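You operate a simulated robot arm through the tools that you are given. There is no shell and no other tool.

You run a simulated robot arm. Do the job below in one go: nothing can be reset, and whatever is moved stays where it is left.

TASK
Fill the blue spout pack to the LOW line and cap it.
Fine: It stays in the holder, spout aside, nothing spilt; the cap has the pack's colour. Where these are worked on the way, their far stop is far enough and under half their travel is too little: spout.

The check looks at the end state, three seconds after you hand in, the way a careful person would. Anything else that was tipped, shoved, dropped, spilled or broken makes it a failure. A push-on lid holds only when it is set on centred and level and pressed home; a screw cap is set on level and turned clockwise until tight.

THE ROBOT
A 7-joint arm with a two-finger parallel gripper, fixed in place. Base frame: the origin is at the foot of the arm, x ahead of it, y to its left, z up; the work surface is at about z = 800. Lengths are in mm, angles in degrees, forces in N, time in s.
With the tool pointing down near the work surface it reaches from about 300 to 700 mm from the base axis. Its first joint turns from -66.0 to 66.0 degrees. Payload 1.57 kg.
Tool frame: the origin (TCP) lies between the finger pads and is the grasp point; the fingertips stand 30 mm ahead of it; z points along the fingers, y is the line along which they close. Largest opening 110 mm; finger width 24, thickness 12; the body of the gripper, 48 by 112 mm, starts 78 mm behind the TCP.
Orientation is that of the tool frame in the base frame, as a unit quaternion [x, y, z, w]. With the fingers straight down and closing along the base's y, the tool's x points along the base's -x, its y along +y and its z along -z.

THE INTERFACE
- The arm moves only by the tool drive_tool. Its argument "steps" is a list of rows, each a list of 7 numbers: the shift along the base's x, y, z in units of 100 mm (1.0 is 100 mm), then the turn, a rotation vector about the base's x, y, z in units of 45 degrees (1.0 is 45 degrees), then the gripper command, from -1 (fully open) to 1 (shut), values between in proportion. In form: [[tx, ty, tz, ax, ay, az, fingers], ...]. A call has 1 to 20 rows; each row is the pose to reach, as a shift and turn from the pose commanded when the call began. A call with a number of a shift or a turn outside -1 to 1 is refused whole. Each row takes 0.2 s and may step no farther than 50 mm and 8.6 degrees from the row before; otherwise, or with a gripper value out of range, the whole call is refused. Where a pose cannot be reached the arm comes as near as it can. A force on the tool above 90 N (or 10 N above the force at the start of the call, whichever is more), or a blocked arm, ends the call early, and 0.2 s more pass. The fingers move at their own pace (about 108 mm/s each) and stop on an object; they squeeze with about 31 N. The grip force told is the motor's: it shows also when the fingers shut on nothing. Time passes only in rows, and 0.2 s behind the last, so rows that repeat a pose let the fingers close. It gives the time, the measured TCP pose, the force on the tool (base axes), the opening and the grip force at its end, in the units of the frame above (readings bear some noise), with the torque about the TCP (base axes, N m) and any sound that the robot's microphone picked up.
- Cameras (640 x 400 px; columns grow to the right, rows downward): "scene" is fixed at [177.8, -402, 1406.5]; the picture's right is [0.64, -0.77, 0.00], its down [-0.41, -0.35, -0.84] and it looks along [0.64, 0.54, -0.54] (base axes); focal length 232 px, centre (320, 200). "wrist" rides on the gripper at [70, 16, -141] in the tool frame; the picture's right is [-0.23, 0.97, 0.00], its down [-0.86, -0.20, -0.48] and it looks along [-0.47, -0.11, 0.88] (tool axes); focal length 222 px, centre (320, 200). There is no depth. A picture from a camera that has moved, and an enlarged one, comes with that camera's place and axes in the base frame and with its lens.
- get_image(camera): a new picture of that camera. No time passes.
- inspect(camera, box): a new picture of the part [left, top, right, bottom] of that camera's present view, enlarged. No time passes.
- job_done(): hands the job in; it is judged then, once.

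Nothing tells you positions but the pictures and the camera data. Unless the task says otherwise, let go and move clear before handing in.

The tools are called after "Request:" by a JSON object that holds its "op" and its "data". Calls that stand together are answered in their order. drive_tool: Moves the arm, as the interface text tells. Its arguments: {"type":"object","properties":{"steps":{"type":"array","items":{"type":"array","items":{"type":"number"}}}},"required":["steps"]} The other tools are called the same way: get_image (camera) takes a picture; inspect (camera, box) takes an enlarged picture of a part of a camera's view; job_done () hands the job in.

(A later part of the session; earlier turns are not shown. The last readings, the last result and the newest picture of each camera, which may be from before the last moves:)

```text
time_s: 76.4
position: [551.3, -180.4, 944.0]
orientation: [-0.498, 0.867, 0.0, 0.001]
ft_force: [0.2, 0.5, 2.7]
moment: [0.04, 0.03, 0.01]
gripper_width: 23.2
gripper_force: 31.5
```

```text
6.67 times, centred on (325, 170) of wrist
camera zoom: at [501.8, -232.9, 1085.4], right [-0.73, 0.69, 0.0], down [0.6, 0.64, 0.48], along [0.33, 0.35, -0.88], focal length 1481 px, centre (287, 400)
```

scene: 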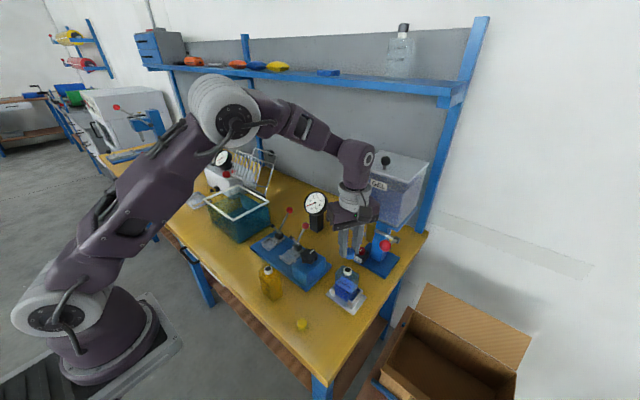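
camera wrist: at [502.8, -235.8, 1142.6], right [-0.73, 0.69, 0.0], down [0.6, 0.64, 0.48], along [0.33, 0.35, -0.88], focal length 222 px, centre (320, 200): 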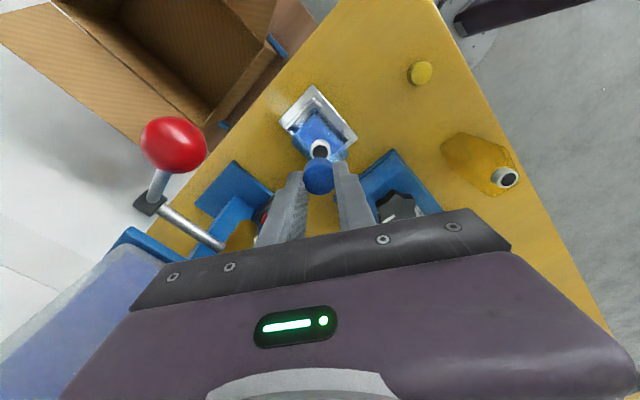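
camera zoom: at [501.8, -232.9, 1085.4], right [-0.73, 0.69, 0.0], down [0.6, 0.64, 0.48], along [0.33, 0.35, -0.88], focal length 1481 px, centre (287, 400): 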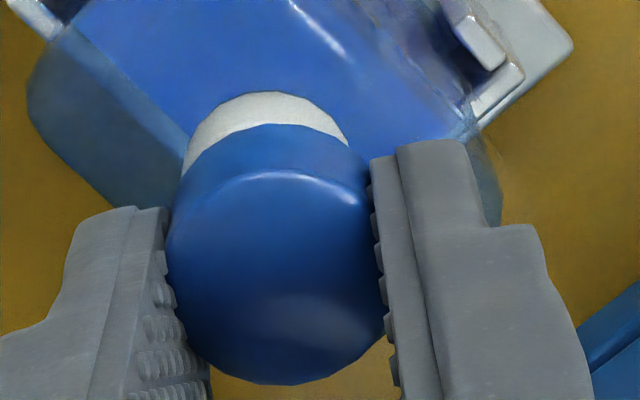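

Contact is at a TCP height of about 948, so the neck rim is near z=915. After contact the cap slid up a little between the fingers. It now rests on the rim, centred. I'll release, check that it sits level, and regrip a bit higher.

Request:
{"op": "drive_tool", "data": {"steps": [[0, 0, 0, 0, 0, 0, 0.5], [0, 0, 0, 0, 0, 0, 0.35], [0, 0, 0, 0, 0, 0, 0.35]]}}

Request:
{"op": "inspect", "data": {"camera": "scene", "box": [340, 258, 364, 280]}}

Request:
{"op": "inspect", "data": {"camera": "wrist", "box": [290, 140, 360, 200]}}

```text
time_s: 77.2
position: [551.1, -181.7, 943.9]
orientation: [-0.497, 0.868, 0.001, 0.0]
ft_force: [0.5, -0.1, -0.1]
moment: [-0.01, -0.01, 0.0]
gripper_width: 35.5
gripper_force: 0.1
```

```text
16.00 times, centred on (352, 269) of scene
camera zoom: at [177.8, -402.0, 1406.5], right [0.64, -0.77, 0.0], down [-0.41, -0.35, -0.84], along [0.64, 0.54, -0.54], focal length 3706 px, centre (-192, -904)
```

zoom: 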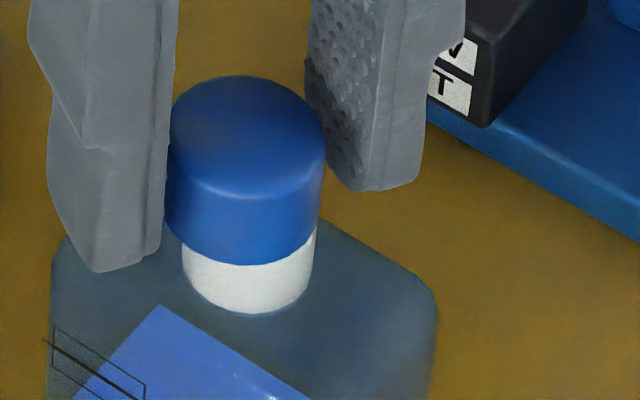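

```text
6.67 times, centred on (325, 170) of wrist
camera zoom: at [501.8, -233.1, 1085.7], right [-0.73, 0.69, 0.0], down [0.6, 0.64, 0.48], along [0.33, 0.35, -0.88], focal length 1481 px, centre (287, 400)
```

zoom: 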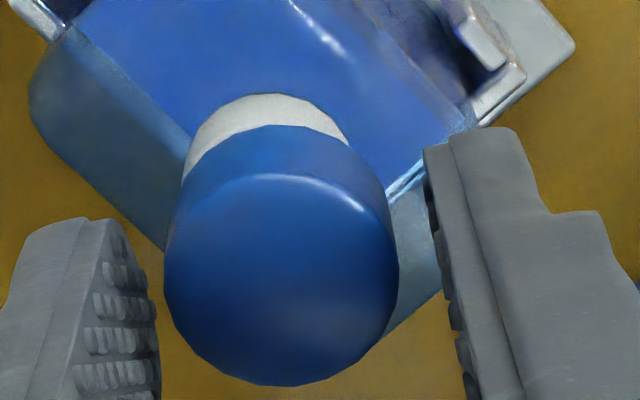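

The cap sits level but about 3 mm off-centre. I'll regrip it a bit higher, lift slightly, shift about (-0.7,-3.3) mm and set it down again.

Request:
{"op": "drive_tool", "data": {"steps": [[0, 0, 0.04, 0, 0, 0, 0.35], [0, 0, 0.04, 0, 0, 0, 0.5], [0, 0, 0.04, 0, 0, 0, 0.65], [0, 0, 0.04, 0, 0, 0, 0.65]]}}

Request:
{"op": "drive_tool", "data": {"steps": [[0, 0, 0.04, 0, 0, 0, 0.65], [-0.005, -0.015, 0.04, 0, 0, 0, 0.65], [-0.007, -0.032, 0.04, 0, 0, 0, 0.65], [-0.007, -0.032, 0.04, 0, 0, 0, 0.65]]}}

Request:
{"op": "inspect", "data": {"camera": "scene", "box": [340, 258, 364, 280]}}

Request:
{"op": "inspect", "data": {"camera": "wrist", "box": [290, 140, 360, 200]}}

```text
time_s: 78.2
position: [552.6, -183.0, 947.5]
orientation: [-0.497, 0.868, 0.0, 0.001]
ft_force: [0.6, 0.4, 0.4]
moment: [0.01, 0.01, -0.01]
gripper_width: 22.9
gripper_force: 31.1
```

```text
time_s: 79.2
position: [552.4, -186.8, 952.1]
orientation: [-0.497, 0.868, 0.0, 0.001]
ft_force: [0.1, 0.3, 0.8]
moment: [0.02, 0.01, 0.03]
gripper_width: 23.2
gripper_force: 31.0
```

```text
16.00 times, centred on (352, 269) of scene
camera zoom: at [177.8, -402.0, 1406.5], right [0.64, -0.77, 0.0], down [-0.41, -0.35, -0.84], along [0.64, 0.54, -0.54], focal length 3706 px, centre (-192, -904)
```

zoom: 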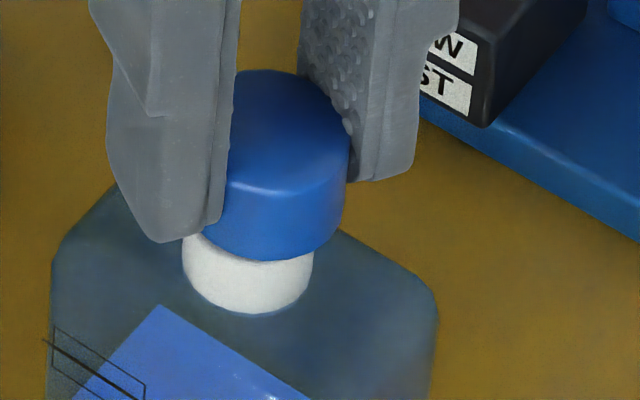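

```text
6.67 times, centred on (325, 170) of wrist
camera zoom: at [502.2, -237.5, 1093.5], right [-0.73, 0.69, 0.0], down [0.6, 0.64, 0.48], along [0.33, 0.35, -0.88], focal length 1481 px, centre (287, 400)
```

zoom: 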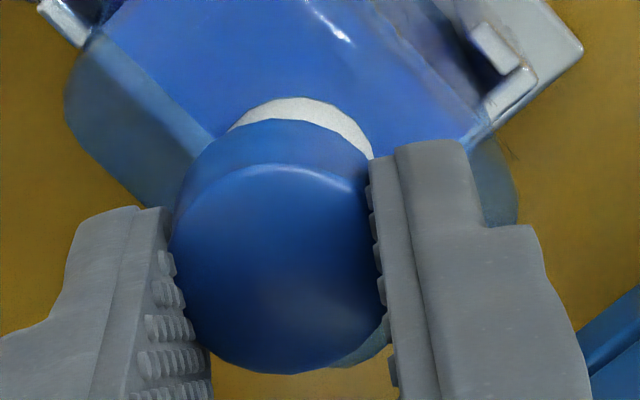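

Request:
{"op": "drive_tool", "data": {"steps": [[-0.008, 0.008, 0, 0, 0, 0, 0.65], [-0.014, 0.017, 0, 0, 0, 0, 0.65], [-0.014, 0.017, 0, 0, 0, 0, 0.65]]}}

Request:
{"op": "inspect", "data": {"camera": "scene", "box": [340, 258, 364, 280]}}

Request:
{"op": "inspect", "data": {"camera": "wrist", "box": [290, 140, 360, 200]}}

```text
time_s: 80.0
position: [550.5, -184.4, 951.9]
orientation: [-0.497, 0.868, 0.0, 0.001]
ft_force: [-0.5, -0.3, -0.8]
moment: [0.0, 0.04, -0.02]
gripper_width: 22.8
gripper_force: 31.0
```

```text
16.00 times, centred on (352, 269) of scene
camera zoom: at [177.8, -402.0, 1406.5], right [0.64, -0.77, 0.0], down [-0.41, -0.35, -0.84], along [0.64, 0.54, -0.54], focal length 3706 px, centre (-192, -904)
```

zoom: 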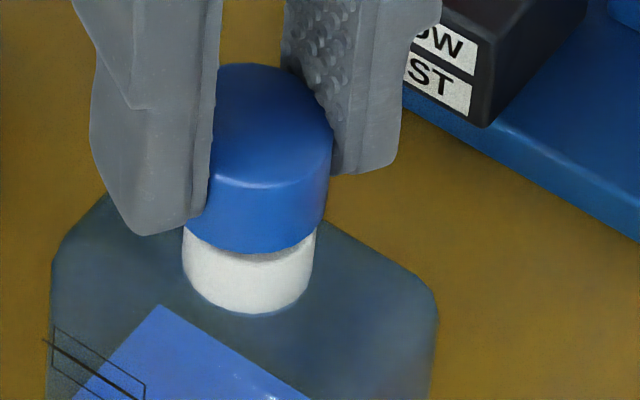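

```text
6.67 times, centred on (325, 170) of wrist
camera zoom: at [501.2, -234.8, 1094.0], right [-0.73, 0.69, 0.0], down [0.6, 0.64, 0.48], along [0.33, 0.35, -0.88], focal length 1481 px, centre (287, 400)
```

zoom: 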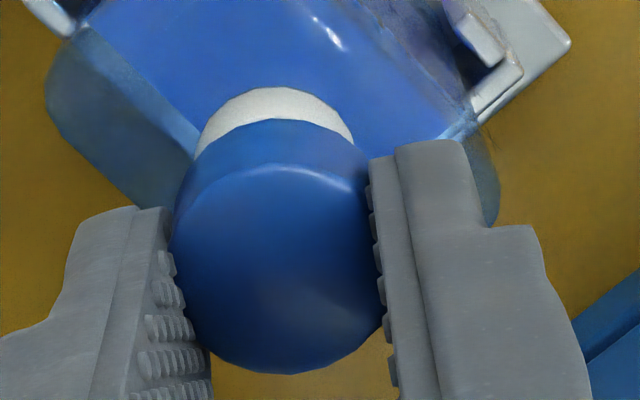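

Aligned within about 1 mm in both views now. I'll lower it onto the neck gently.

Request:
{"op": "drive_tool", "data": {"steps": [[0, -0.005, -0.015, 0, 0, 0, 0.65], [0, -0.005, -0.03, 0, 0, 0, 0.65], [0, -0.005, -0.03, 0, 0, 0, 0.65]]}}

Request:
{"op": "drive_tool", "data": {"steps": [[0, 0, -0.01, 0, 0, 0, 0.65], [0, 0, -0.01, 0, 0, 0, 0.65]]}}

Request:
{"op": "inspect", "data": {"camera": "scene", "box": [340, 258, 364, 280]}}

Request:
{"op": "inspect", "data": {"camera": "wrist", "box": [290, 140, 360, 200]}}

```text
time_s: 80.8
position: [550.0, -183.7, 948.4]
orientation: [-0.498, 0.867, 0.0, 0.001]
ft_force: [0.1, -0.2, -0.2]
moment: [0.03, -0.01, -0.01]
gripper_width: 23.0
gripper_force: 30.9
```

```text
time_s: 81.4
position: [549.9, -184.6, 949.4]
orientation: [-0.497, 0.868, 0.0, 0.001]
ft_force: [-0.1, -3.4, 9.5]
moment: [-0.2, 0.06, 0.02]
gripper_width: 23.0
gripper_force: 31.1
heard: snap
```

```text
16.00 times, centred on (352, 269) of scene
camera zoom: at [177.7, -402.1, 1406.5], right [0.64, -0.77, 0.0], down [-0.41, -0.35, -0.84], along [0.65, 0.54, -0.54], focal length 3706 px, centre (-192, -904)
```

zoom: 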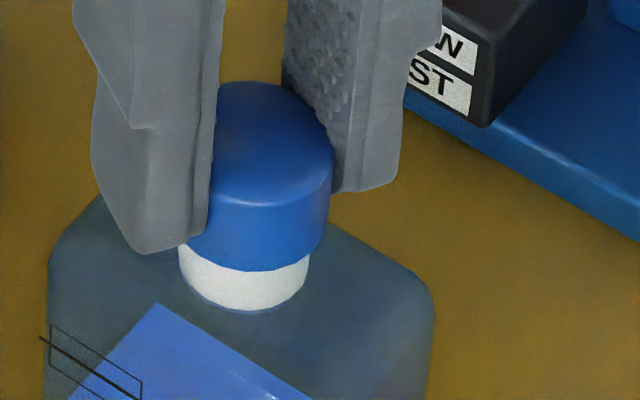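

```text
6.67 times, centred on (325, 170) of wrist
camera zoom: at [500.4, -235.3, 1090.6], right [-0.73, 0.69, 0.0], down [0.6, 0.64, 0.48], along [0.33, 0.35, -0.88], focal length 1481 px, centre (287, 400)
```

zoom: 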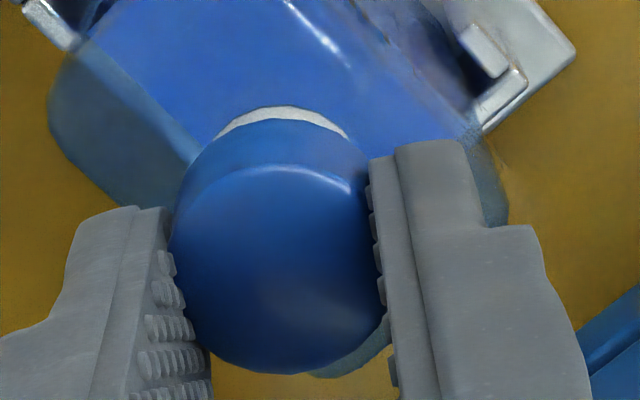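

I heard a snap, and the cap has dropped about 2 mm over the neck. I'll press a bit further and watch the force.

Request:
{"op": "drive_tool", "data": {"steps": [[0, 0, -0.01, 0, 0, 0, 0.65], [0, 0, -0.02, 0, 0, 0, 0.65]]}}

Request:
{"op": "inspect", "data": {"camera": "scene", "box": [340, 258, 364, 280]}}

Request:
{"op": "inspect", "data": {"camera": "wrist", "box": [290, 140, 360, 200]}}

```text
time_s: 82.0
position: [550.8, -184.4, 947.3]
orientation: [-0.498, 0.867, -0.002, 0.002]
ft_force: [0.4, -2.1, 36.9]
moment: [-0.18, 0.06, 0.0]
gripper_width: 23.3
gripper_force: 31.4
```

```text
16.00 times, centred on (352, 269) of scene
camera zoom: at [177.2, -401.9, 1406.6], right [0.64, -0.77, 0.0], down [-0.41, -0.35, -0.84], along [0.65, 0.54, -0.54], focal length 3706 px, centre (-192, -904)
```

zoom: 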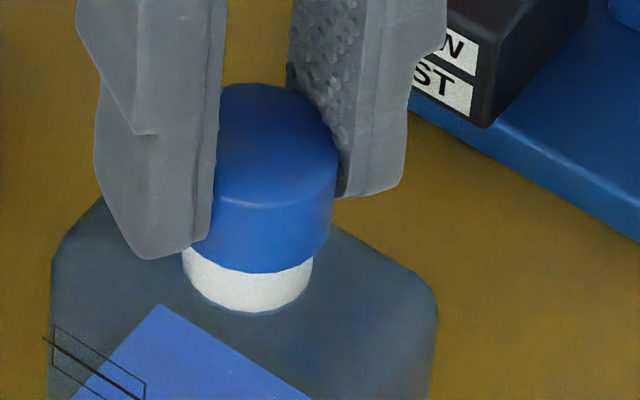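

```text
6.67 times, centred on (325, 170) of wrist
camera zoom: at [500.2, -235.6, 1089.4], right [-0.73, 0.69, 0.0], down [0.6, 0.64, 0.48], along [0.33, 0.35, -0.88], focal length 1481 px, centre (287, 400)
```

zoom: 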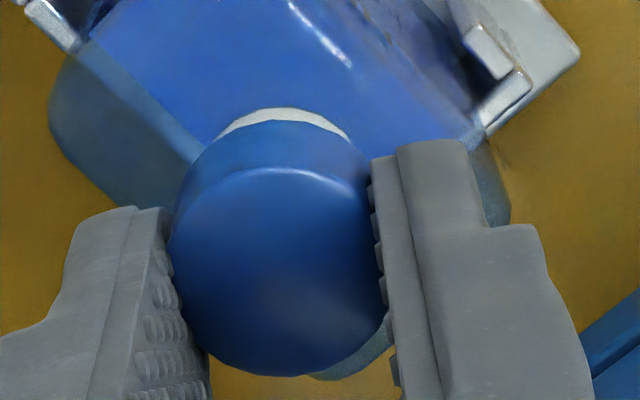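

It is firm at 37 N and goes no deeper by pressing. I'll ease off and try turning clockwise, watching the torque.

Request:
{"op": "drive_tool", "data": {"steps": [[0, 0, 0.012, 0, 0, -0.1, 0.65], [0, 0, 0.012, 0, 0, -0.25, 0.65], [0, 0, 0.01, 0, 0, -0.4, 0.65]]}}

Request:
{"op": "inspect", "data": {"camera": "scene", "box": [340, 258, 364, 280]}}

```text
time_s: 82.8
position: [549.5, -182.5, 947.1]
orientation: [-0.355, 0.935, 0.002, 0.001]
ft_force: [5.8, -3.4, 5.6]
moment: [-0.02, -0.37, 0.35]
gripper_width: 23.0
gripper_force: 31.0
```

```text
16.00 times, centred on (352, 269) of scene
camera zoom: at [177.9, -402.1, 1406.5], right [0.64, -0.77, 0.0], down [-0.41, -0.35, -0.84], along [0.64, 0.54, -0.54], focal length 3706 px, centre (-192, -904)
```

zoom: 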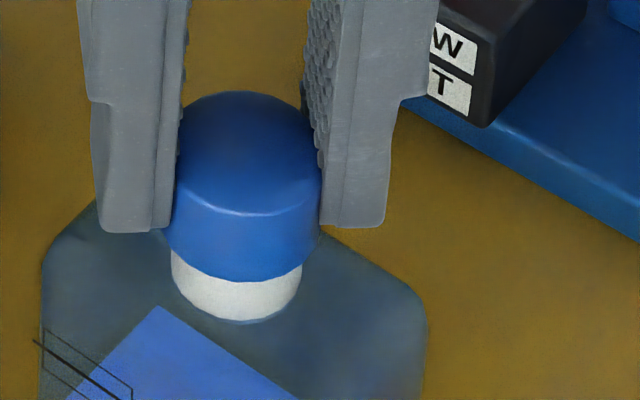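

Request:
{"op": "drive_tool", "data": {"steps": [[0, 0, 0, 0, 0, -0.19, 0.65], [0, 0, 0, 0, 0, -0.38, 0.65], [0, 0, 0, 0, 0, -0.57, 0.65], [0, 0, 0, 0, 0, -0.76, 0.65]]}}

Request:
{"op": "inspect", "data": {"camera": "scene", "box": [335, 250, 375, 310]}}

Request:
{"op": "inspect", "data": {"camera": "scene", "box": [340, 258, 364, 280]}}

Request:
{"op": "get_image", "data": {"camera": "wrist"}}

```text
time_s: 83.8
position: [550.5, -186.0, 947.7]
orientation: [-0.064, 0.998, 0.001, 0.001]
ft_force: [0.2, -1.7, 2.7]
moment: [-0.1, 0.01, 0.03]
gripper_width: 23.3
gripper_force: 30.7
heard: snap
```

```text
6.67 times, centred on (355, 280) of scene
camera zoom: at [177.8, -402.1, 1406.5], right [0.64, -0.77, 0.0], down [-0.41, -0.35, -0.84], along [0.64, 0.54, -0.54], focal length 1544 px, centre (87, -333)
```

zoom: 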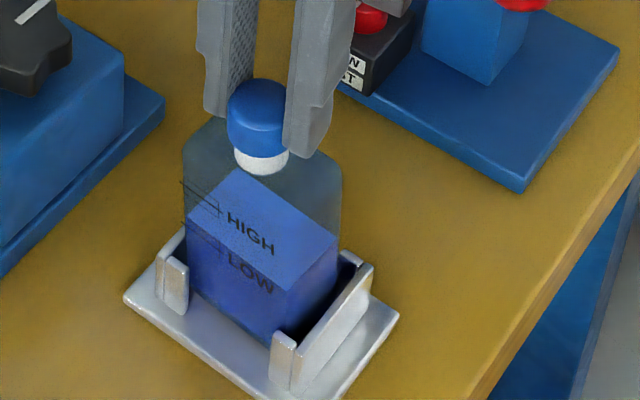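

```text
16.00 times, centred on (352, 269) of scene
camera zoom: at [177.8, -402.1, 1406.5], right [0.64, -0.77, 0.0], down [-0.41, -0.35, -0.84], along [0.64, 0.54, -0.54], focal length 3706 px, centre (-192, -904)
```

zoom: 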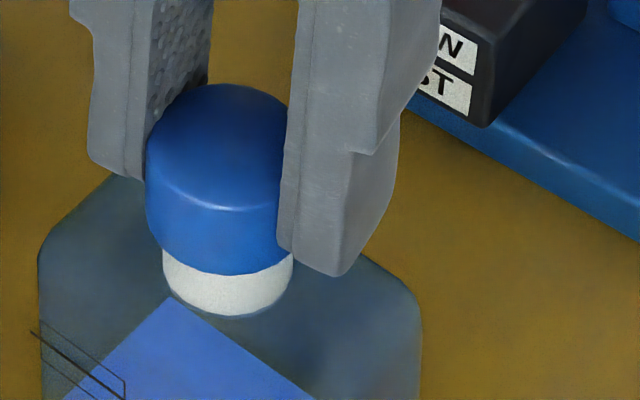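

```text
taken
camera wrist: at [478.6, -175.9, 1089.5], right [0.1, 0.99, 0.0], down [0.87, -0.09, 0.48], along [0.48, -0.05, -0.88], focal length 222 px, centre (320, 200)
```

wrist: 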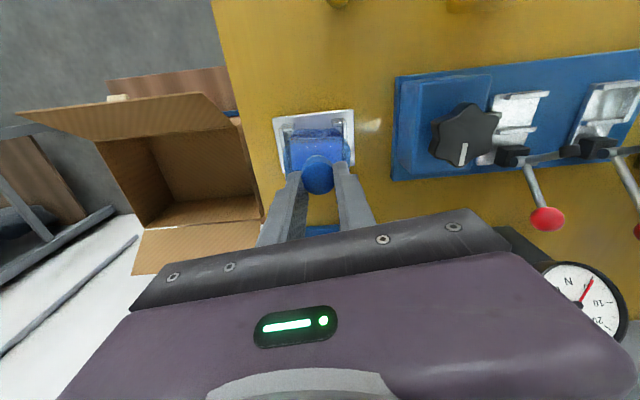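

A second snap was heard while turning, then the torque dropped. I'll lift 3 mm gently to learn whether the cap is attached.

Request:
{"op": "drive_tool", "data": {"steps": [[0, 0, 0.015, 0, 0, 0, 0.65], [0, 0, 0.03, 0, 0, 0, 0.65]]}}

Request:
{"op": "inspect", "data": {"camera": "scene", "box": [340, 258, 364, 280]}}

Request:
{"op": "inspect", "data": {"camera": "wrist", "box": [270, 110, 370, 210]}}

```text
time_s: 84.4
position: [549.8, -184.1, 951.2]
orientation: [-0.065, 0.998, 0.001, -0.001]
ft_force: [-0.1, -0.4, 0.7]
moment: [-0.01, 0.0, 0.01]
gripper_width: 23.0
gripper_force: 30.8
```

```text
16.00 times, centred on (352, 269) of scene
camera zoom: at [177.8, -402.0, 1406.5], right [0.64, -0.77, 0.0], down [-0.41, -0.35, -0.84], along [0.64, 0.54, -0.54], focal length 3706 px, centre (-192, -904)
```

zoom: 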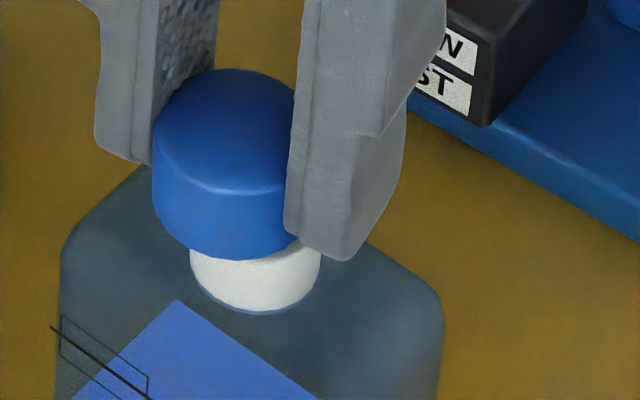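

```text
4.00 times, centred on (320, 160) of wrist
camera zoom: at [479.7, -176.3, 1092.3], right [0.1, 0.99, 0.0], down [0.87, -0.09, 0.48], along [0.48, -0.05, -0.88], focal length 888 px, centre (320, 360)
```

zoom: 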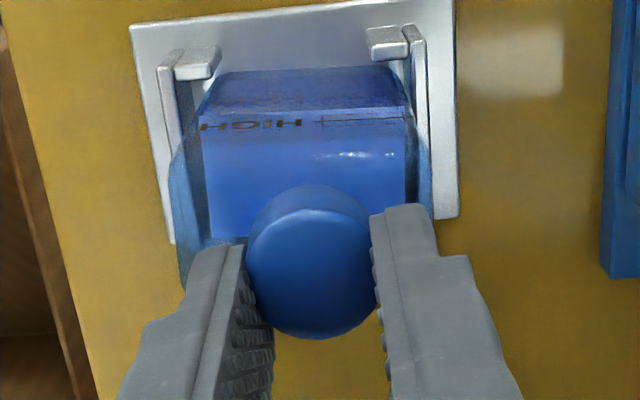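

Lifting separated them, so the cap is not attached. The first snap was the push-on cap seating, and my turning popped it off. The pack is back upright in its holder. I'll realign and press it straight home, without turning.

Request:
{"op": "drive_tool", "data": {"steps": [[0.013, -0.015, 0.01, 0, 0, 0, 0.65], [0.026, -0.031, 0.01, 0, 0, 0, 0.65], [0.026, -0.031, 0.01, 0, 0, 0, 0.65]]}}

Request:
{"op": "inspect", "data": {"camera": "scene", "box": [340, 258, 364, 280]}}

Request:
{"op": "inspect", "data": {"camera": "wrist", "box": [290, 140, 360, 200]}}

Request:
{"op": "inspect", "data": {"camera": "scene", "box": [335, 250, 375, 310]}}

```text
time_s: 85.2
position: [554.3, -186.7, 950.8]
orientation: [-0.064, 0.998, 0.0, 0.0]
ft_force: [-0.7, 0.0, 0.3]
moment: [0.02, 0.03, 0.0]
gripper_width: 23.0
gripper_force: 31.5
```

```text
16.00 times, centred on (352, 269) of scene
camera zoom: at [177.8, -402.0, 1406.5], right [0.64, -0.77, 0.0], down [-0.41, -0.35, -0.84], along [0.64, 0.54, -0.54], focal length 3706 px, centre (-192, -904)
```

zoom: 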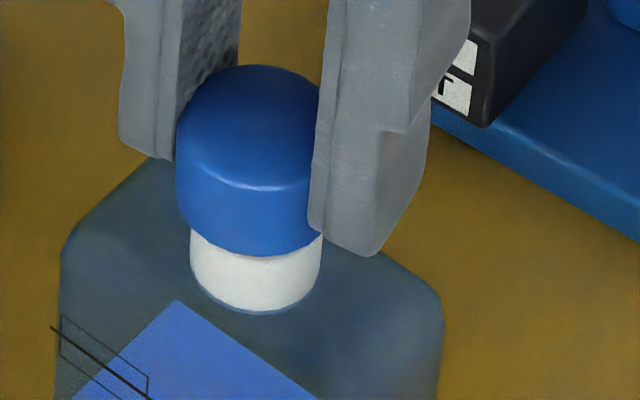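

```text
6.67 times, centred on (325, 170) of wrist
camera zoom: at [482.1, -179.3, 1093.4], right [0.1, 1.0, 0.0], down [0.87, -0.09, 0.48], along [0.48, -0.05, -0.88], focal length 1481 px, centre (287, 400)
```

zoom: 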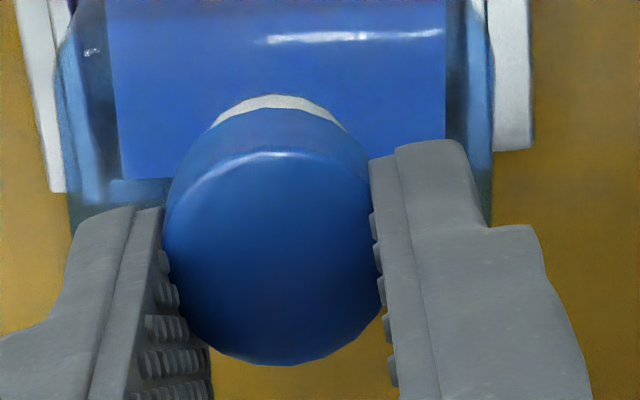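

```text
6.67 times, centred on (355, 280) of scene
camera zoom: at [177.8, -402.0, 1406.5], right [0.64, -0.77, 0.0], down [-0.41, -0.35, -0.84], along [0.64, 0.54, -0.54], focal length 1544 px, centre (87, -333)
```

zoom: 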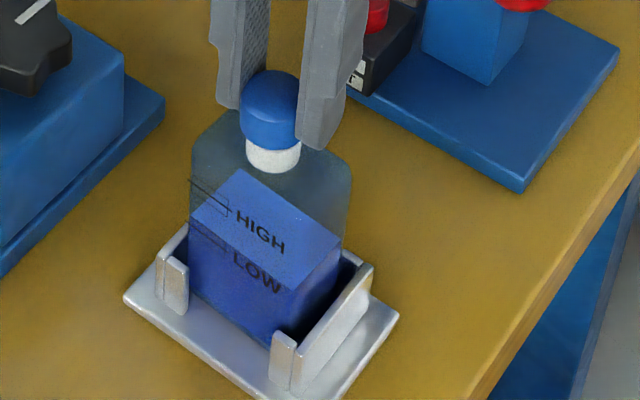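

Request:
{"op": "drive_tool", "data": {"steps": [[-0.005, 0.002, -0.01, 0, 0, 0, 0.65], [-0.005, 0.002, -0.02, 0, 0, 0, 0.65], [-0.005, 0.002, -0.02, 0, 0, 0, 0.65]]}}

Request:
{"op": "inspect", "data": {"camera": "scene", "box": [340, 258, 364, 280]}}

Request:
{"op": "inspect", "data": {"camera": "wrist", "box": [290, 140, 360, 200]}}

```text
time_s: 86.0
position: [553.1, -187.6, 948.7]
orientation: [-0.064, 0.998, -0.001, 0.001]
ft_force: [0.2, 0.4, -0.6]
moment: [0.0, 0.03, -0.02]
gripper_width: 23.2
gripper_force: 31.3
```

```text
16.00 times, centred on (352, 269) of scene
camera zoom: at [177.8, -402.0, 1406.5], right [0.64, -0.77, 0.0], down [-0.41, -0.35, -0.84], along [0.64, 0.54, -0.54], focal length 3706 px, centre (-192, -904)
```

zoom: 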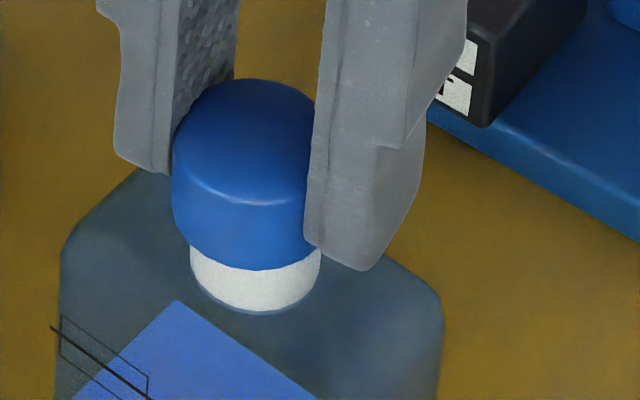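

```text
6.67 times, centred on (325, 170) of wrist
camera zoom: at [481.1, -179.3, 1090.8], right [0.1, 1.0, 0.0], down [0.87, -0.09, 0.48], along [0.48, -0.05, -0.88], focal length 1481 px, centre (287, 400)
```

zoom: 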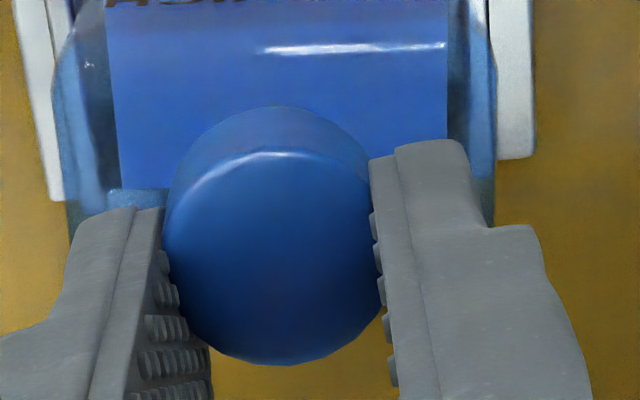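

Request:
{"op": "drive_tool", "data": {"steps": [[0.002, -0.003, -0.01, 0, 0, 0, 0.65], [0.002, -0.003, -0.01, 0, 0, 0, 0.65]]}}

Request:
{"op": "drive_tool", "data": {"steps": [[0, 0, -0.01, 0, 0, 0, 0.65], [0, 0, -0.01, 0, 0, 0, 0.65]]}}

Request:
{"op": "inspect", "data": {"camera": "scene", "box": [340, 258, 364, 280]}}

```text
time_s: 86.6
position: [552.2, -187.5, 945.8]
orientation: [-0.064, 0.998, -0.001, 0.0]
ft_force: [0.7, 0.2, -0.4]
moment: [0.0, 0.0, -0.01]
gripper_width: 22.9
gripper_force: 31.2
```

```text
time_s: 87.2
position: [552.7, -187.8, 945.8]
orientation: [-0.065, 0.998, 0.001, 0.0]
ft_force: [-0.2, -0.3, 0.5]
moment: [0.04, 0.02, 0.0]
gripper_width: 23.2
gripper_force: 31.2
```

```text
16.00 times, centred on (352, 269) of scene
camera zoom: at [177.8, -402.0, 1406.5], right [0.64, -0.77, 0.0], down [-0.41, -0.35, -0.84], along [0.64, 0.54, -0.54], focal length 3706 px, centre (-192, -904)
```

zoom: 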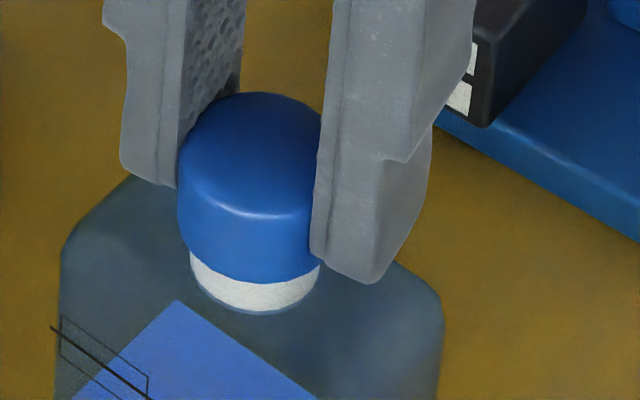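

The cap is now sliding freely over the neck. I'll continue straight down.

Request:
{"op": "drive_tool", "data": {"steps": [[-0.002, 0.002, -0.01, 0, 0, 0, 0.65], [-0.002, 0.002, -0.02, 0, 0, 0, 0.65], [-0.002, 0.002, -0.02, 0, 0, 0, 0.65]]}}

Request:
{"op": "drive_tool", "data": {"steps": [[0, 0, -0.01, 0, 0, 0, 0.65], [0, 0, -0.02, 0, 0, 0, 0.65]]}}

Request:
{"op": "inspect", "data": {"camera": "scene", "box": [340, 258, 364, 280]}}

```text
time_s: 88.0
position: [553.3, -188.9, 944.4]
orientation: [-0.065, 0.998, -0.001, 0.004]
ft_force: [5.6, -2.9, 35.9]
moment: [-0.13, 0.14, 0.02]
gripper_width: 23.1
gripper_force: 31.7
heard: snap
```

```text
time_s: 88.6
position: [551.3, -188.1, 942.6]
orientation: [-0.064, 0.998, -0.001, 0.003]
ft_force: [7.0, -1.5, 35.8]
moment: [-0.07, -0.13, 0.02]
gripper_width: 23.5
gripper_force: 31.0
```

```text
16.00 times, centred on (352, 269) of scene
camera zoom: at [177.4, -401.9, 1406.6], right [0.64, -0.77, 0.0], down [-0.41, -0.35, -0.84], along [0.65, 0.54, -0.54], focal length 3706 px, centre (-192, -904)
```

zoom: 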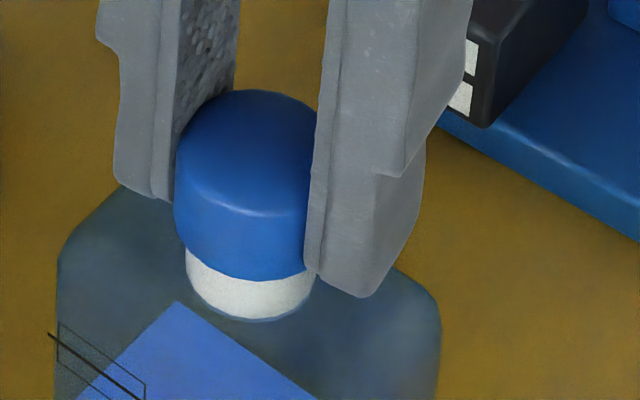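

I heard a snap at 36 N, and the cap is seated at the same height as after the first snap. I'll ease off the pressure and release it without twisting.

Request:
{"op": "drive_tool", "data": {"steps": [[0, 0, 0.01, 0, 0, 0, 0.65], [0, 0, 0.018, 0, 0, 0, 0.65]]}}

Request:
{"op": "inspect", "data": {"camera": "scene", "box": [340, 258, 364, 280]}}

```text
time_s: 89.2
position: [551.4, -187.8, 943.1]
orientation: [-0.064, 0.998, 0.001, -0.001]
ft_force: [2.7, -2.7, 9.6]
moment: [-0.06, -0.21, -0.06]
gripper_width: 22.7
gripper_force: 30.6
```

```text
16.00 times, centred on (352, 269) of scene
camera zoom: at [177.7, -402.0, 1406.5], right [0.64, -0.77, 0.0], down [-0.41, -0.35, -0.84], along [0.64, 0.54, -0.54], focal length 3706 px, centre (-192, -904)
```

zoom: 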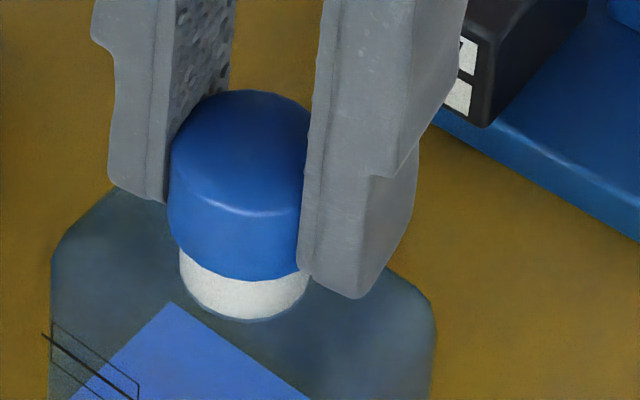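

Request:
{"op": "drive_tool", "data": {"steps": [[0, 0, 0.004, 0, 0, 0, 0.5], [0, 0, 0.004, 0, 0, 0, 0.35], [0, 0, 0.004, 0, 0, 0, 0.3], [0, 0, 0.004, 0, 0, 0, 0.3]]}}

Request:
{"op": "inspect", "data": {"camera": "scene", "box": [340, 258, 364, 280]}}

Request:
{"op": "inspect", "data": {"camera": "wrist", "box": [290, 140, 360, 200]}}

Request:
{"op": "inspect", "data": {"camera": "scene", "box": [335, 250, 375, 310]}}

```text
time_s: 90.2
position: [552.4, -187.9, 944.1]
orientation: [-0.065, 0.998, 0.0, 0.001]
ft_force: [-0.9, 0.5, 0.2]
moment: [-0.03, -0.03, 0.02]
gripper_width: 38.5
gripper_force: 0.2
```

```text
16.00 times, centred on (352, 269) of scene
camera zoom: at [177.8, -402.0, 1406.5], right [0.64, -0.77, 0.0], down [-0.41, -0.35, -0.84], along [0.64, 0.54, -0.54], focal length 3706 px, centre (-192, -904)
```

zoom: 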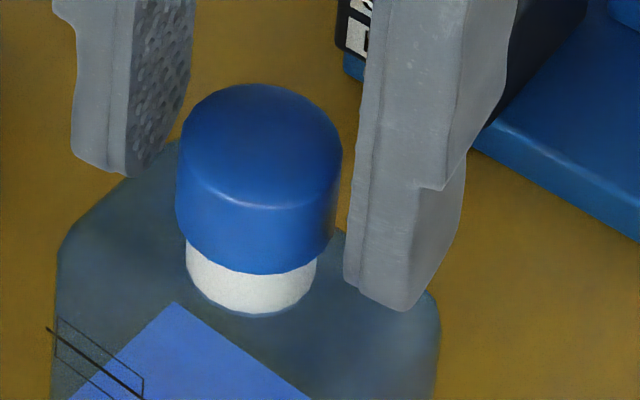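

```text
6.67 times, centred on (325, 170) of wrist
camera zoom: at [480.8, -179.3, 1086.4], right [0.1, 1.0, 0.0], down [0.87, -0.09, 0.48], along [0.48, -0.05, -0.88], focal length 1481 px, centre (287, 400)
```

zoom: 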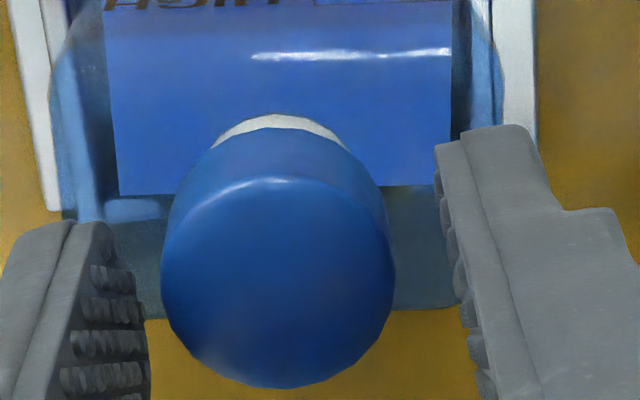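

```text
6.67 times, centred on (355, 280) of scene
camera zoom: at [177.8, -402.0, 1406.5], right [0.64, -0.77, 0.0], down [-0.41, -0.35, -0.84], along [0.64, 0.54, -0.54], focal length 1544 px, centre (87, -333)
```

zoom: 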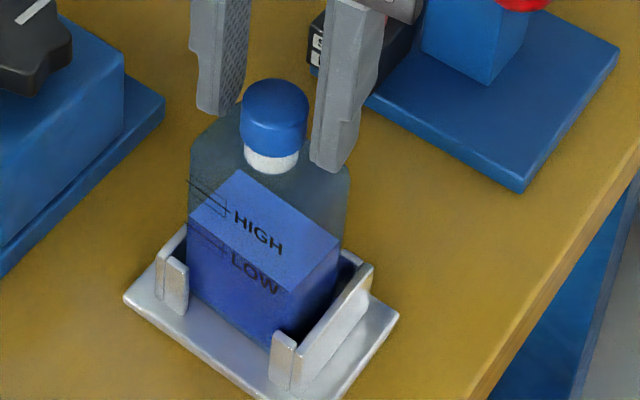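

The cap moved together with the neck when I released it, which suggests it is attached. I'll back off and look from a flatter angle to check that it is level and home.

Request:
{"op": "drive_tool", "data": {"steps": [[0, 0, 0.2, 0, 0, 0, 0.2], [0, 0, 0.5, 0, 0, 0, 0.1], [-0.2, 0, 0.7, 0, -0.17, 0, 0.1], [-0.5, 0, 0.8, 0, -0.34, 0, 0.1], [-0.8, 0, 0.8, 0, -0.51, 0, 0.1], [-1.0, 0, 0.6, 0, -0.67, 0, 0.1]]}}

Request:
{"op": "get_image", "data": {"camera": "wrist"}}

Request:
{"op": "inspect", "data": {"camera": "scene", "box": [335, 250, 375, 310]}}

```text
time_s: 91.6
position: [451.5, -187.6, 1006.5]
orientation: [-0.063, 0.963, -0.018, 0.26]
ft_force: [-0.1, 0.6, -1.1]
moment: [0.03, -0.01, 0.01]
gripper_width: 49.4
gripper_force: 0.1
```

```text
taken
camera wrist: at [319.2, -179.3, 1095.2], right [0.09, 1.0, 0.05], down [0.51, -0.09, 0.85], along [0.85, -0.05, -0.52], focal length 222 px, centre (320, 200)
```

wrist: 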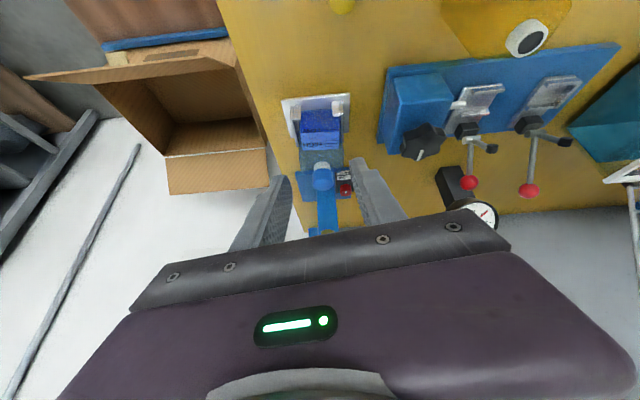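

```text
6.67 times, centred on (355, 280) of scene
camera zoom: at [177.9, -402.0, 1406.5], right [0.64, -0.77, 0.0], down [-0.41, -0.35, -0.84], along [0.64, 0.54, -0.54], focal length 1544 px, centre (87, -333)
```

zoom: 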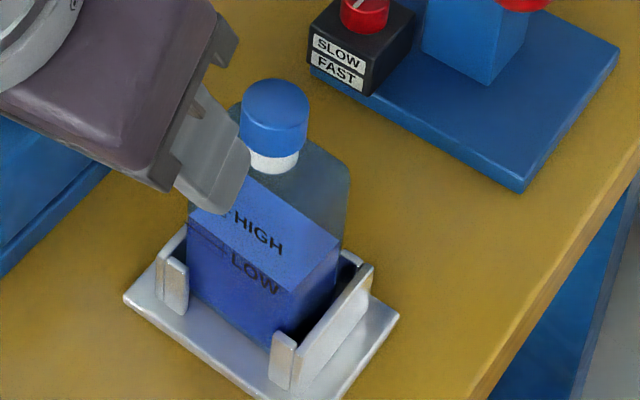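

Request:
{"op": "inspect", "data": {"camera": "wrist", "box": [280, 80, 370, 210]}}

Request:
{"op": "inspect", "data": {"camera": "wrist", "box": [305, 150, 340, 200]}}

Request:
{"op": "inspect", "data": {"camera": "scene", "box": [345, 260, 365, 280]}}

```text
3.08 times, centred on (325, 145) of wrist
camera zoom: at [319.2, -179.3, 1095.2], right [0.09, 1.0, 0.05], down [0.51, -0.09, 0.85], along [0.85, -0.05, -0.52], focal length 684 px, centre (305, 369)
```

zoom: 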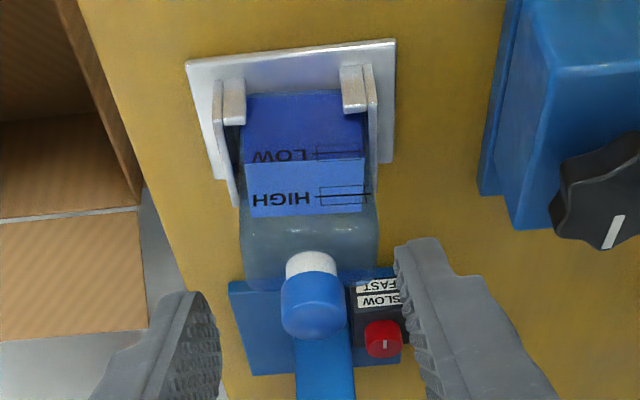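

```text
8.00 times, centred on (322, 175) of wrist
camera zoom: at [319.2, -179.3, 1095.2], right [0.09, 1.0, 0.05], down [0.51, -0.09, 0.85], along [0.85, -0.05, -0.52], focal length 1777 px, centre (300, 400)
```

zoom: 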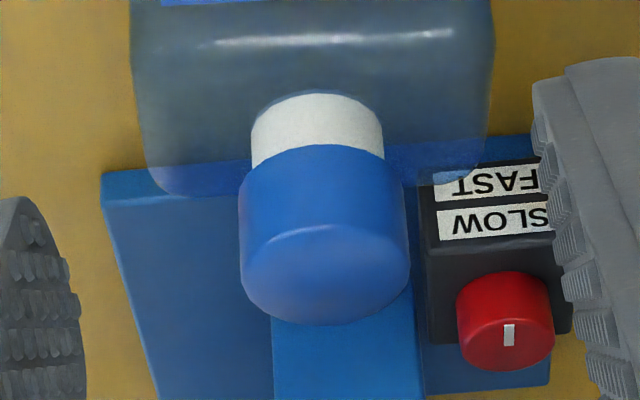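

```text
16.00 times, centred on (355, 270) of scene
camera zoom: at [177.9, -402.0, 1406.5], right [0.64, -0.77, 0.0], down [-0.41, -0.35, -0.84], along [0.64, 0.54, -0.54], focal length 3706 px, centre (-240, -920)
```

zoom: 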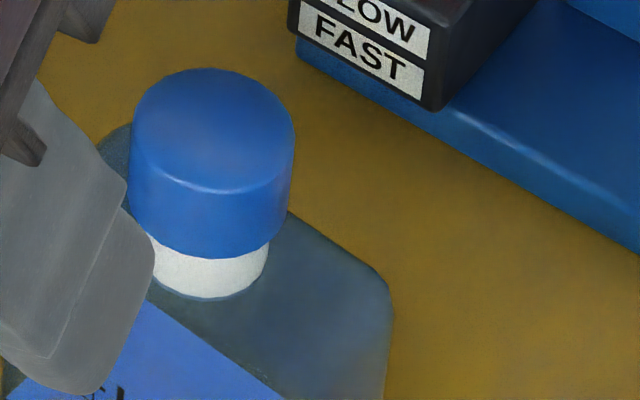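

The cap sits level and centred on the neck, but the grip can only pass on about 36 N before slipping. I'll press it fully home from the top with closed fingertips.

Request:
{"op": "drive_tool", "data": {"steps": [[0.2, 0, 0.2, 0, 0.16, 0, 0.3], [0.5, 0, 0.2, 0, 0.33, 0, 0.6], [0.8, -0.01, 0.1, 0, 0.5, 0, 1.0], [0.991, -0.014, 0, 0, 0.67, 0, 1.0], [0.991, -0.014, 0, 0, 0.67, 0, 1.0]]}}

Request:
{"op": "inspect", "data": {"camera": "wrist", "box": [270, 110, 370, 210]}}

Request:
{"op": "inspect", "data": {"camera": "scene", "box": [335, 240, 375, 300]}}

```text
time_s: 92.8
position: [549.6, -191.1, 1005.8]
orientation: [-0.065, 0.998, 0.0, 0.0]
ft_force: [0.6, 0.3, 1.0]
moment: [0.02, 0.01, 0.01]
gripper_width: 0.0
gripper_force: 21.5
```

```text
4.00 times, centred on (320, 160) of wrist
camera zoom: at [478.9, -182.5, 1148.3], right [0.1, 1.0, 0.0], down [0.87, -0.09, 0.48], along [0.48, -0.05, -0.88], focal length 888 px, centre (320, 360)
```

zoom: 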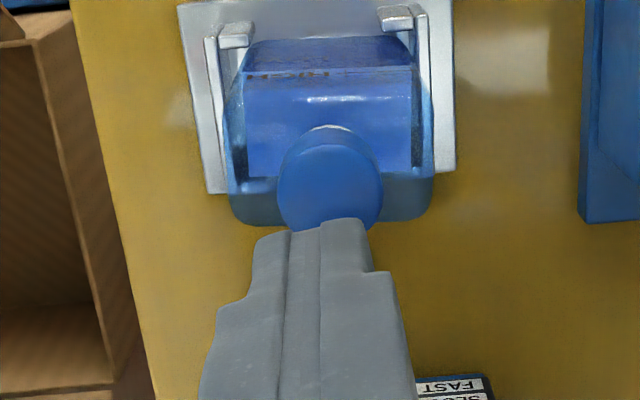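

```text
6.67 times, centred on (355, 270) of scene
camera zoom: at [177.9, -402.0, 1406.5], right [0.64, -0.77, 0.0], down [-0.41, -0.35, -0.84], along [0.64, 0.54, -0.54], focal length 1544 px, centre (87, -267)
```

zoom: 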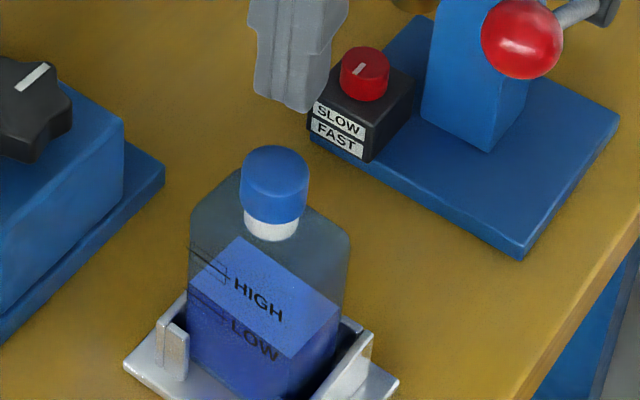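

Request:
{"op": "drive_tool", "data": {"steps": [[-0.007, 0.02, -0.2, 0, 0, 0, 1.0], [-0.007, 0.02, -0.38, 0, 0, 0, 1.0], [-0.007, 0.02, -0.42, 0, 0, 0, 1.0]]}}

Request:
{"op": "inspect", "data": {"camera": "wrist", "box": [270, 110, 370, 210]}}

Request:
{"op": "inspect", "data": {"camera": "scene", "box": [335, 240, 375, 300]}}

```text
time_s: 93.6
position: [550.2, -190.3, 963.4]
orientation: [-0.065, 0.998, -0.001, 0.0]
ft_force: [-2.3, -0.2, 10.9]
moment: [0.0, 0.06, -0.03]
gripper_width: 0.2
gripper_force: 21.6
```

```text
4.00 times, centred on (320, 160) of wrist
camera zoom: at [479.0, -180.4, 1106.0], right [0.1, 1.0, 0.0], down [0.87, -0.09, 0.48], along [0.48, -0.05, -0.88], focal length 888 px, centre (320, 360)
```

zoom: 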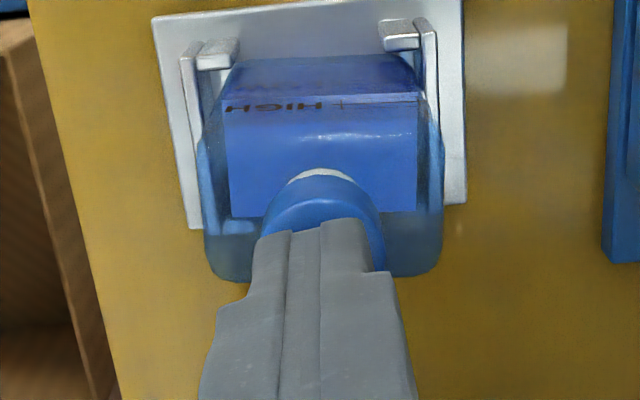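

```text
6.67 times, centred on (355, 270) of scene
camera zoom: at [177.6, -402.0, 1406.5], right [0.64, -0.77, 0.0], down [-0.41, -0.35, -0.84], along [0.65, 0.54, -0.54], focal length 1544 px, centre (87, -267)
```

zoom: 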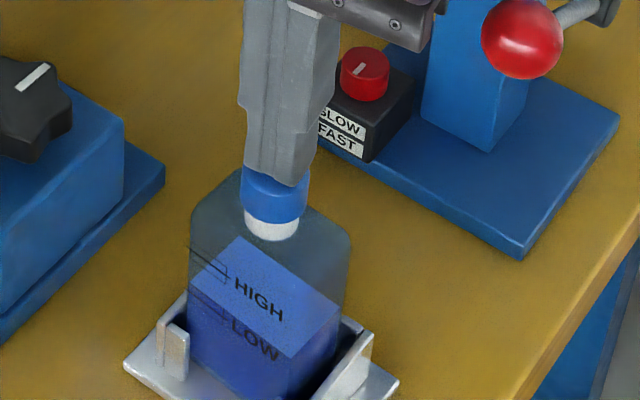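

The fingertips touch the cap top at 11 N. I'll press in small steps.

Request:
{"op": "drive_tool", "data": {"steps": [[0, 0, -0.01, 0, 0, 0, 1.0], [0, 0, -0.02, 0, 0, 0, 1.0]]}}

Request:
{"op": "inspect", "data": {"camera": "scene", "box": [340, 258, 364, 280]}}

```text
time_s: 94.2
position: [552.0, -188.8, 962.8]
orientation: [-0.065, 0.998, -0.002, 0.003]
ft_force: [-5.5, -4.0, 43.2]
moment: [-0.12, 0.19, 0.04]
gripper_width: 0.0
gripper_force: 21.6
```

```text
16.00 times, centred on (352, 269) of scene
camera zoom: at [176.9, -401.9, 1406.7], right [0.64, -0.77, 0.0], down [-0.41, -0.35, -0.84], along [0.65, 0.54, -0.54], focal length 3706 px, centre (-192, -904)
```

zoom: 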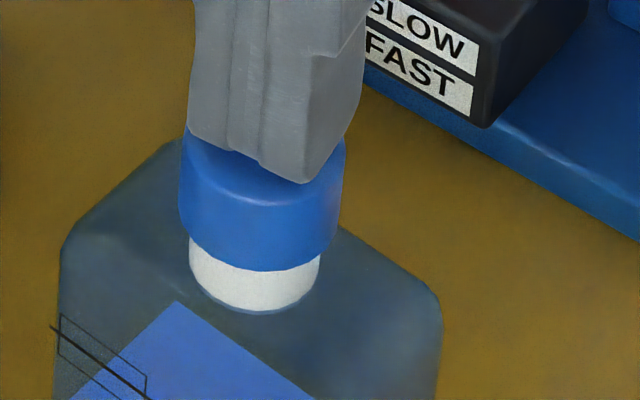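

Request:
{"op": "drive_tool", "data": {"steps": [[0, 0, -0.01, 0, 0, 0, 1.0], [0, 0, -0.018, 0, 0, 0, 1.0]]}}

Request:
{"op": "inspect", "data": {"camera": "scene", "box": [340, 258, 364, 280]}}

```text
time_s: 94.8
position: [551.5, -187.9, 963.8]
orientation: [-0.064, 0.998, -0.001, 0.005]
ft_force: [-3.8, -8.3, 64.4]
moment: [-0.25, 0.16, 0.05]
gripper_width: 0.0
gripper_force: 21.6
```

```text
16.00 times, centred on (352, 269) of scene
camera zoom: at [176.6, -401.9, 1406.7], right [0.64, -0.77, 0.0], down [-0.41, -0.35, -0.84], along [0.65, 0.54, -0.54], focal length 3706 px, centre (-192, -904)
```

zoom: 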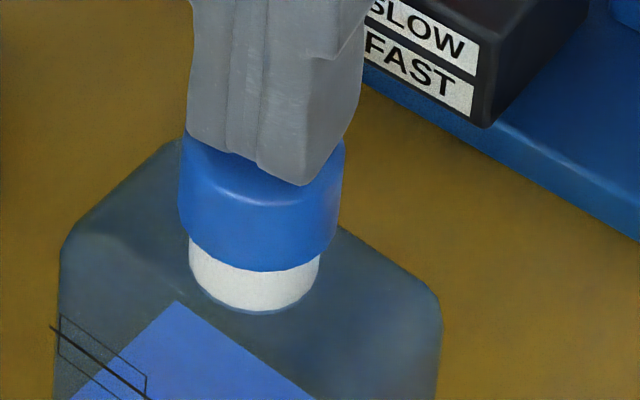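

At 64 N there is no further travel, so it is at its stop. I'll ease off, regrip lightly and do a small lift test to see whether the cap holds.

Request:
{"op": "drive_tool", "data": {"steps": [[0, 0, 0.05, 0, 0, 0, 1.0], [0, 0, 0.2, 0, 0, 0, 0.6], [0, 0, 0.2, 0, 0, 0, 0.2], [0, 0, 0.2, 0, 0, 0, 0.2]]}}

Request:
{"op": "inspect", "data": {"camera": "wrist", "box": [270, 110, 370, 210]}}

Request:
{"op": "inspect", "data": {"camera": "scene", "box": [340, 258, 364, 280]}}

```text
time_s: 95.8
position: [550.0, -185.2, 979.1]
orientation: [-0.064, 0.998, -0.001, 0.0]
ft_force: [-0.3, -0.9, 0.6]
moment: [-0.02, 0.02, 0.01]
gripper_width: 43.8
gripper_force: 0.0
```

```text
4.00 times, centred on (320, 160) of wrist
camera zoom: at [478.7, -179.0, 1121.0], right [0.1, 1.0, 0.0], down [0.87, -0.09, 0.48], along [0.48, -0.05, -0.88], focal length 888 px, centre (320, 360)
```

zoom: 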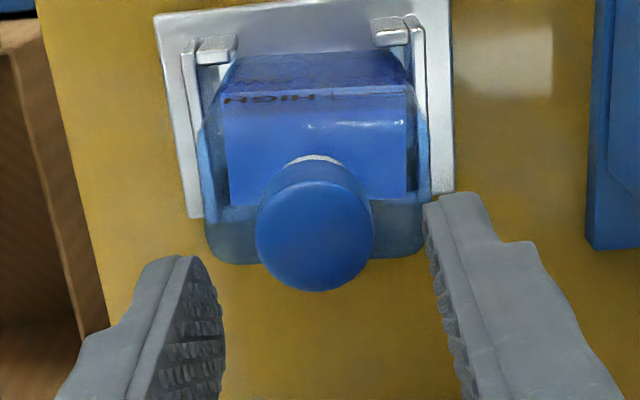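

```text
16.00 times, centred on (352, 269) of scene
camera zoom: at [177.8, -402.0, 1406.5], right [0.64, -0.77, 0.0], down [-0.41, -0.35, -0.84], along [0.64, 0.54, -0.54], focal length 3706 px, centre (-192, -904)
```

zoom: 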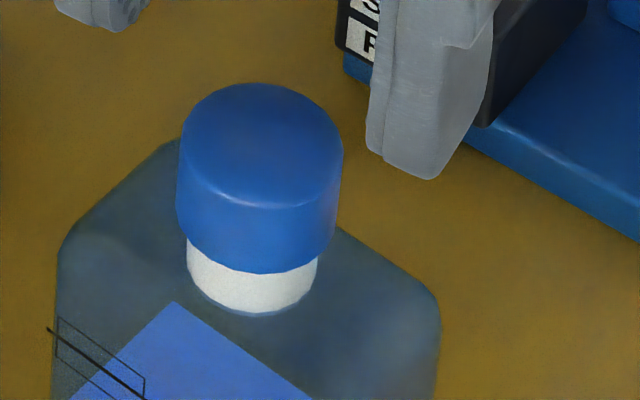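

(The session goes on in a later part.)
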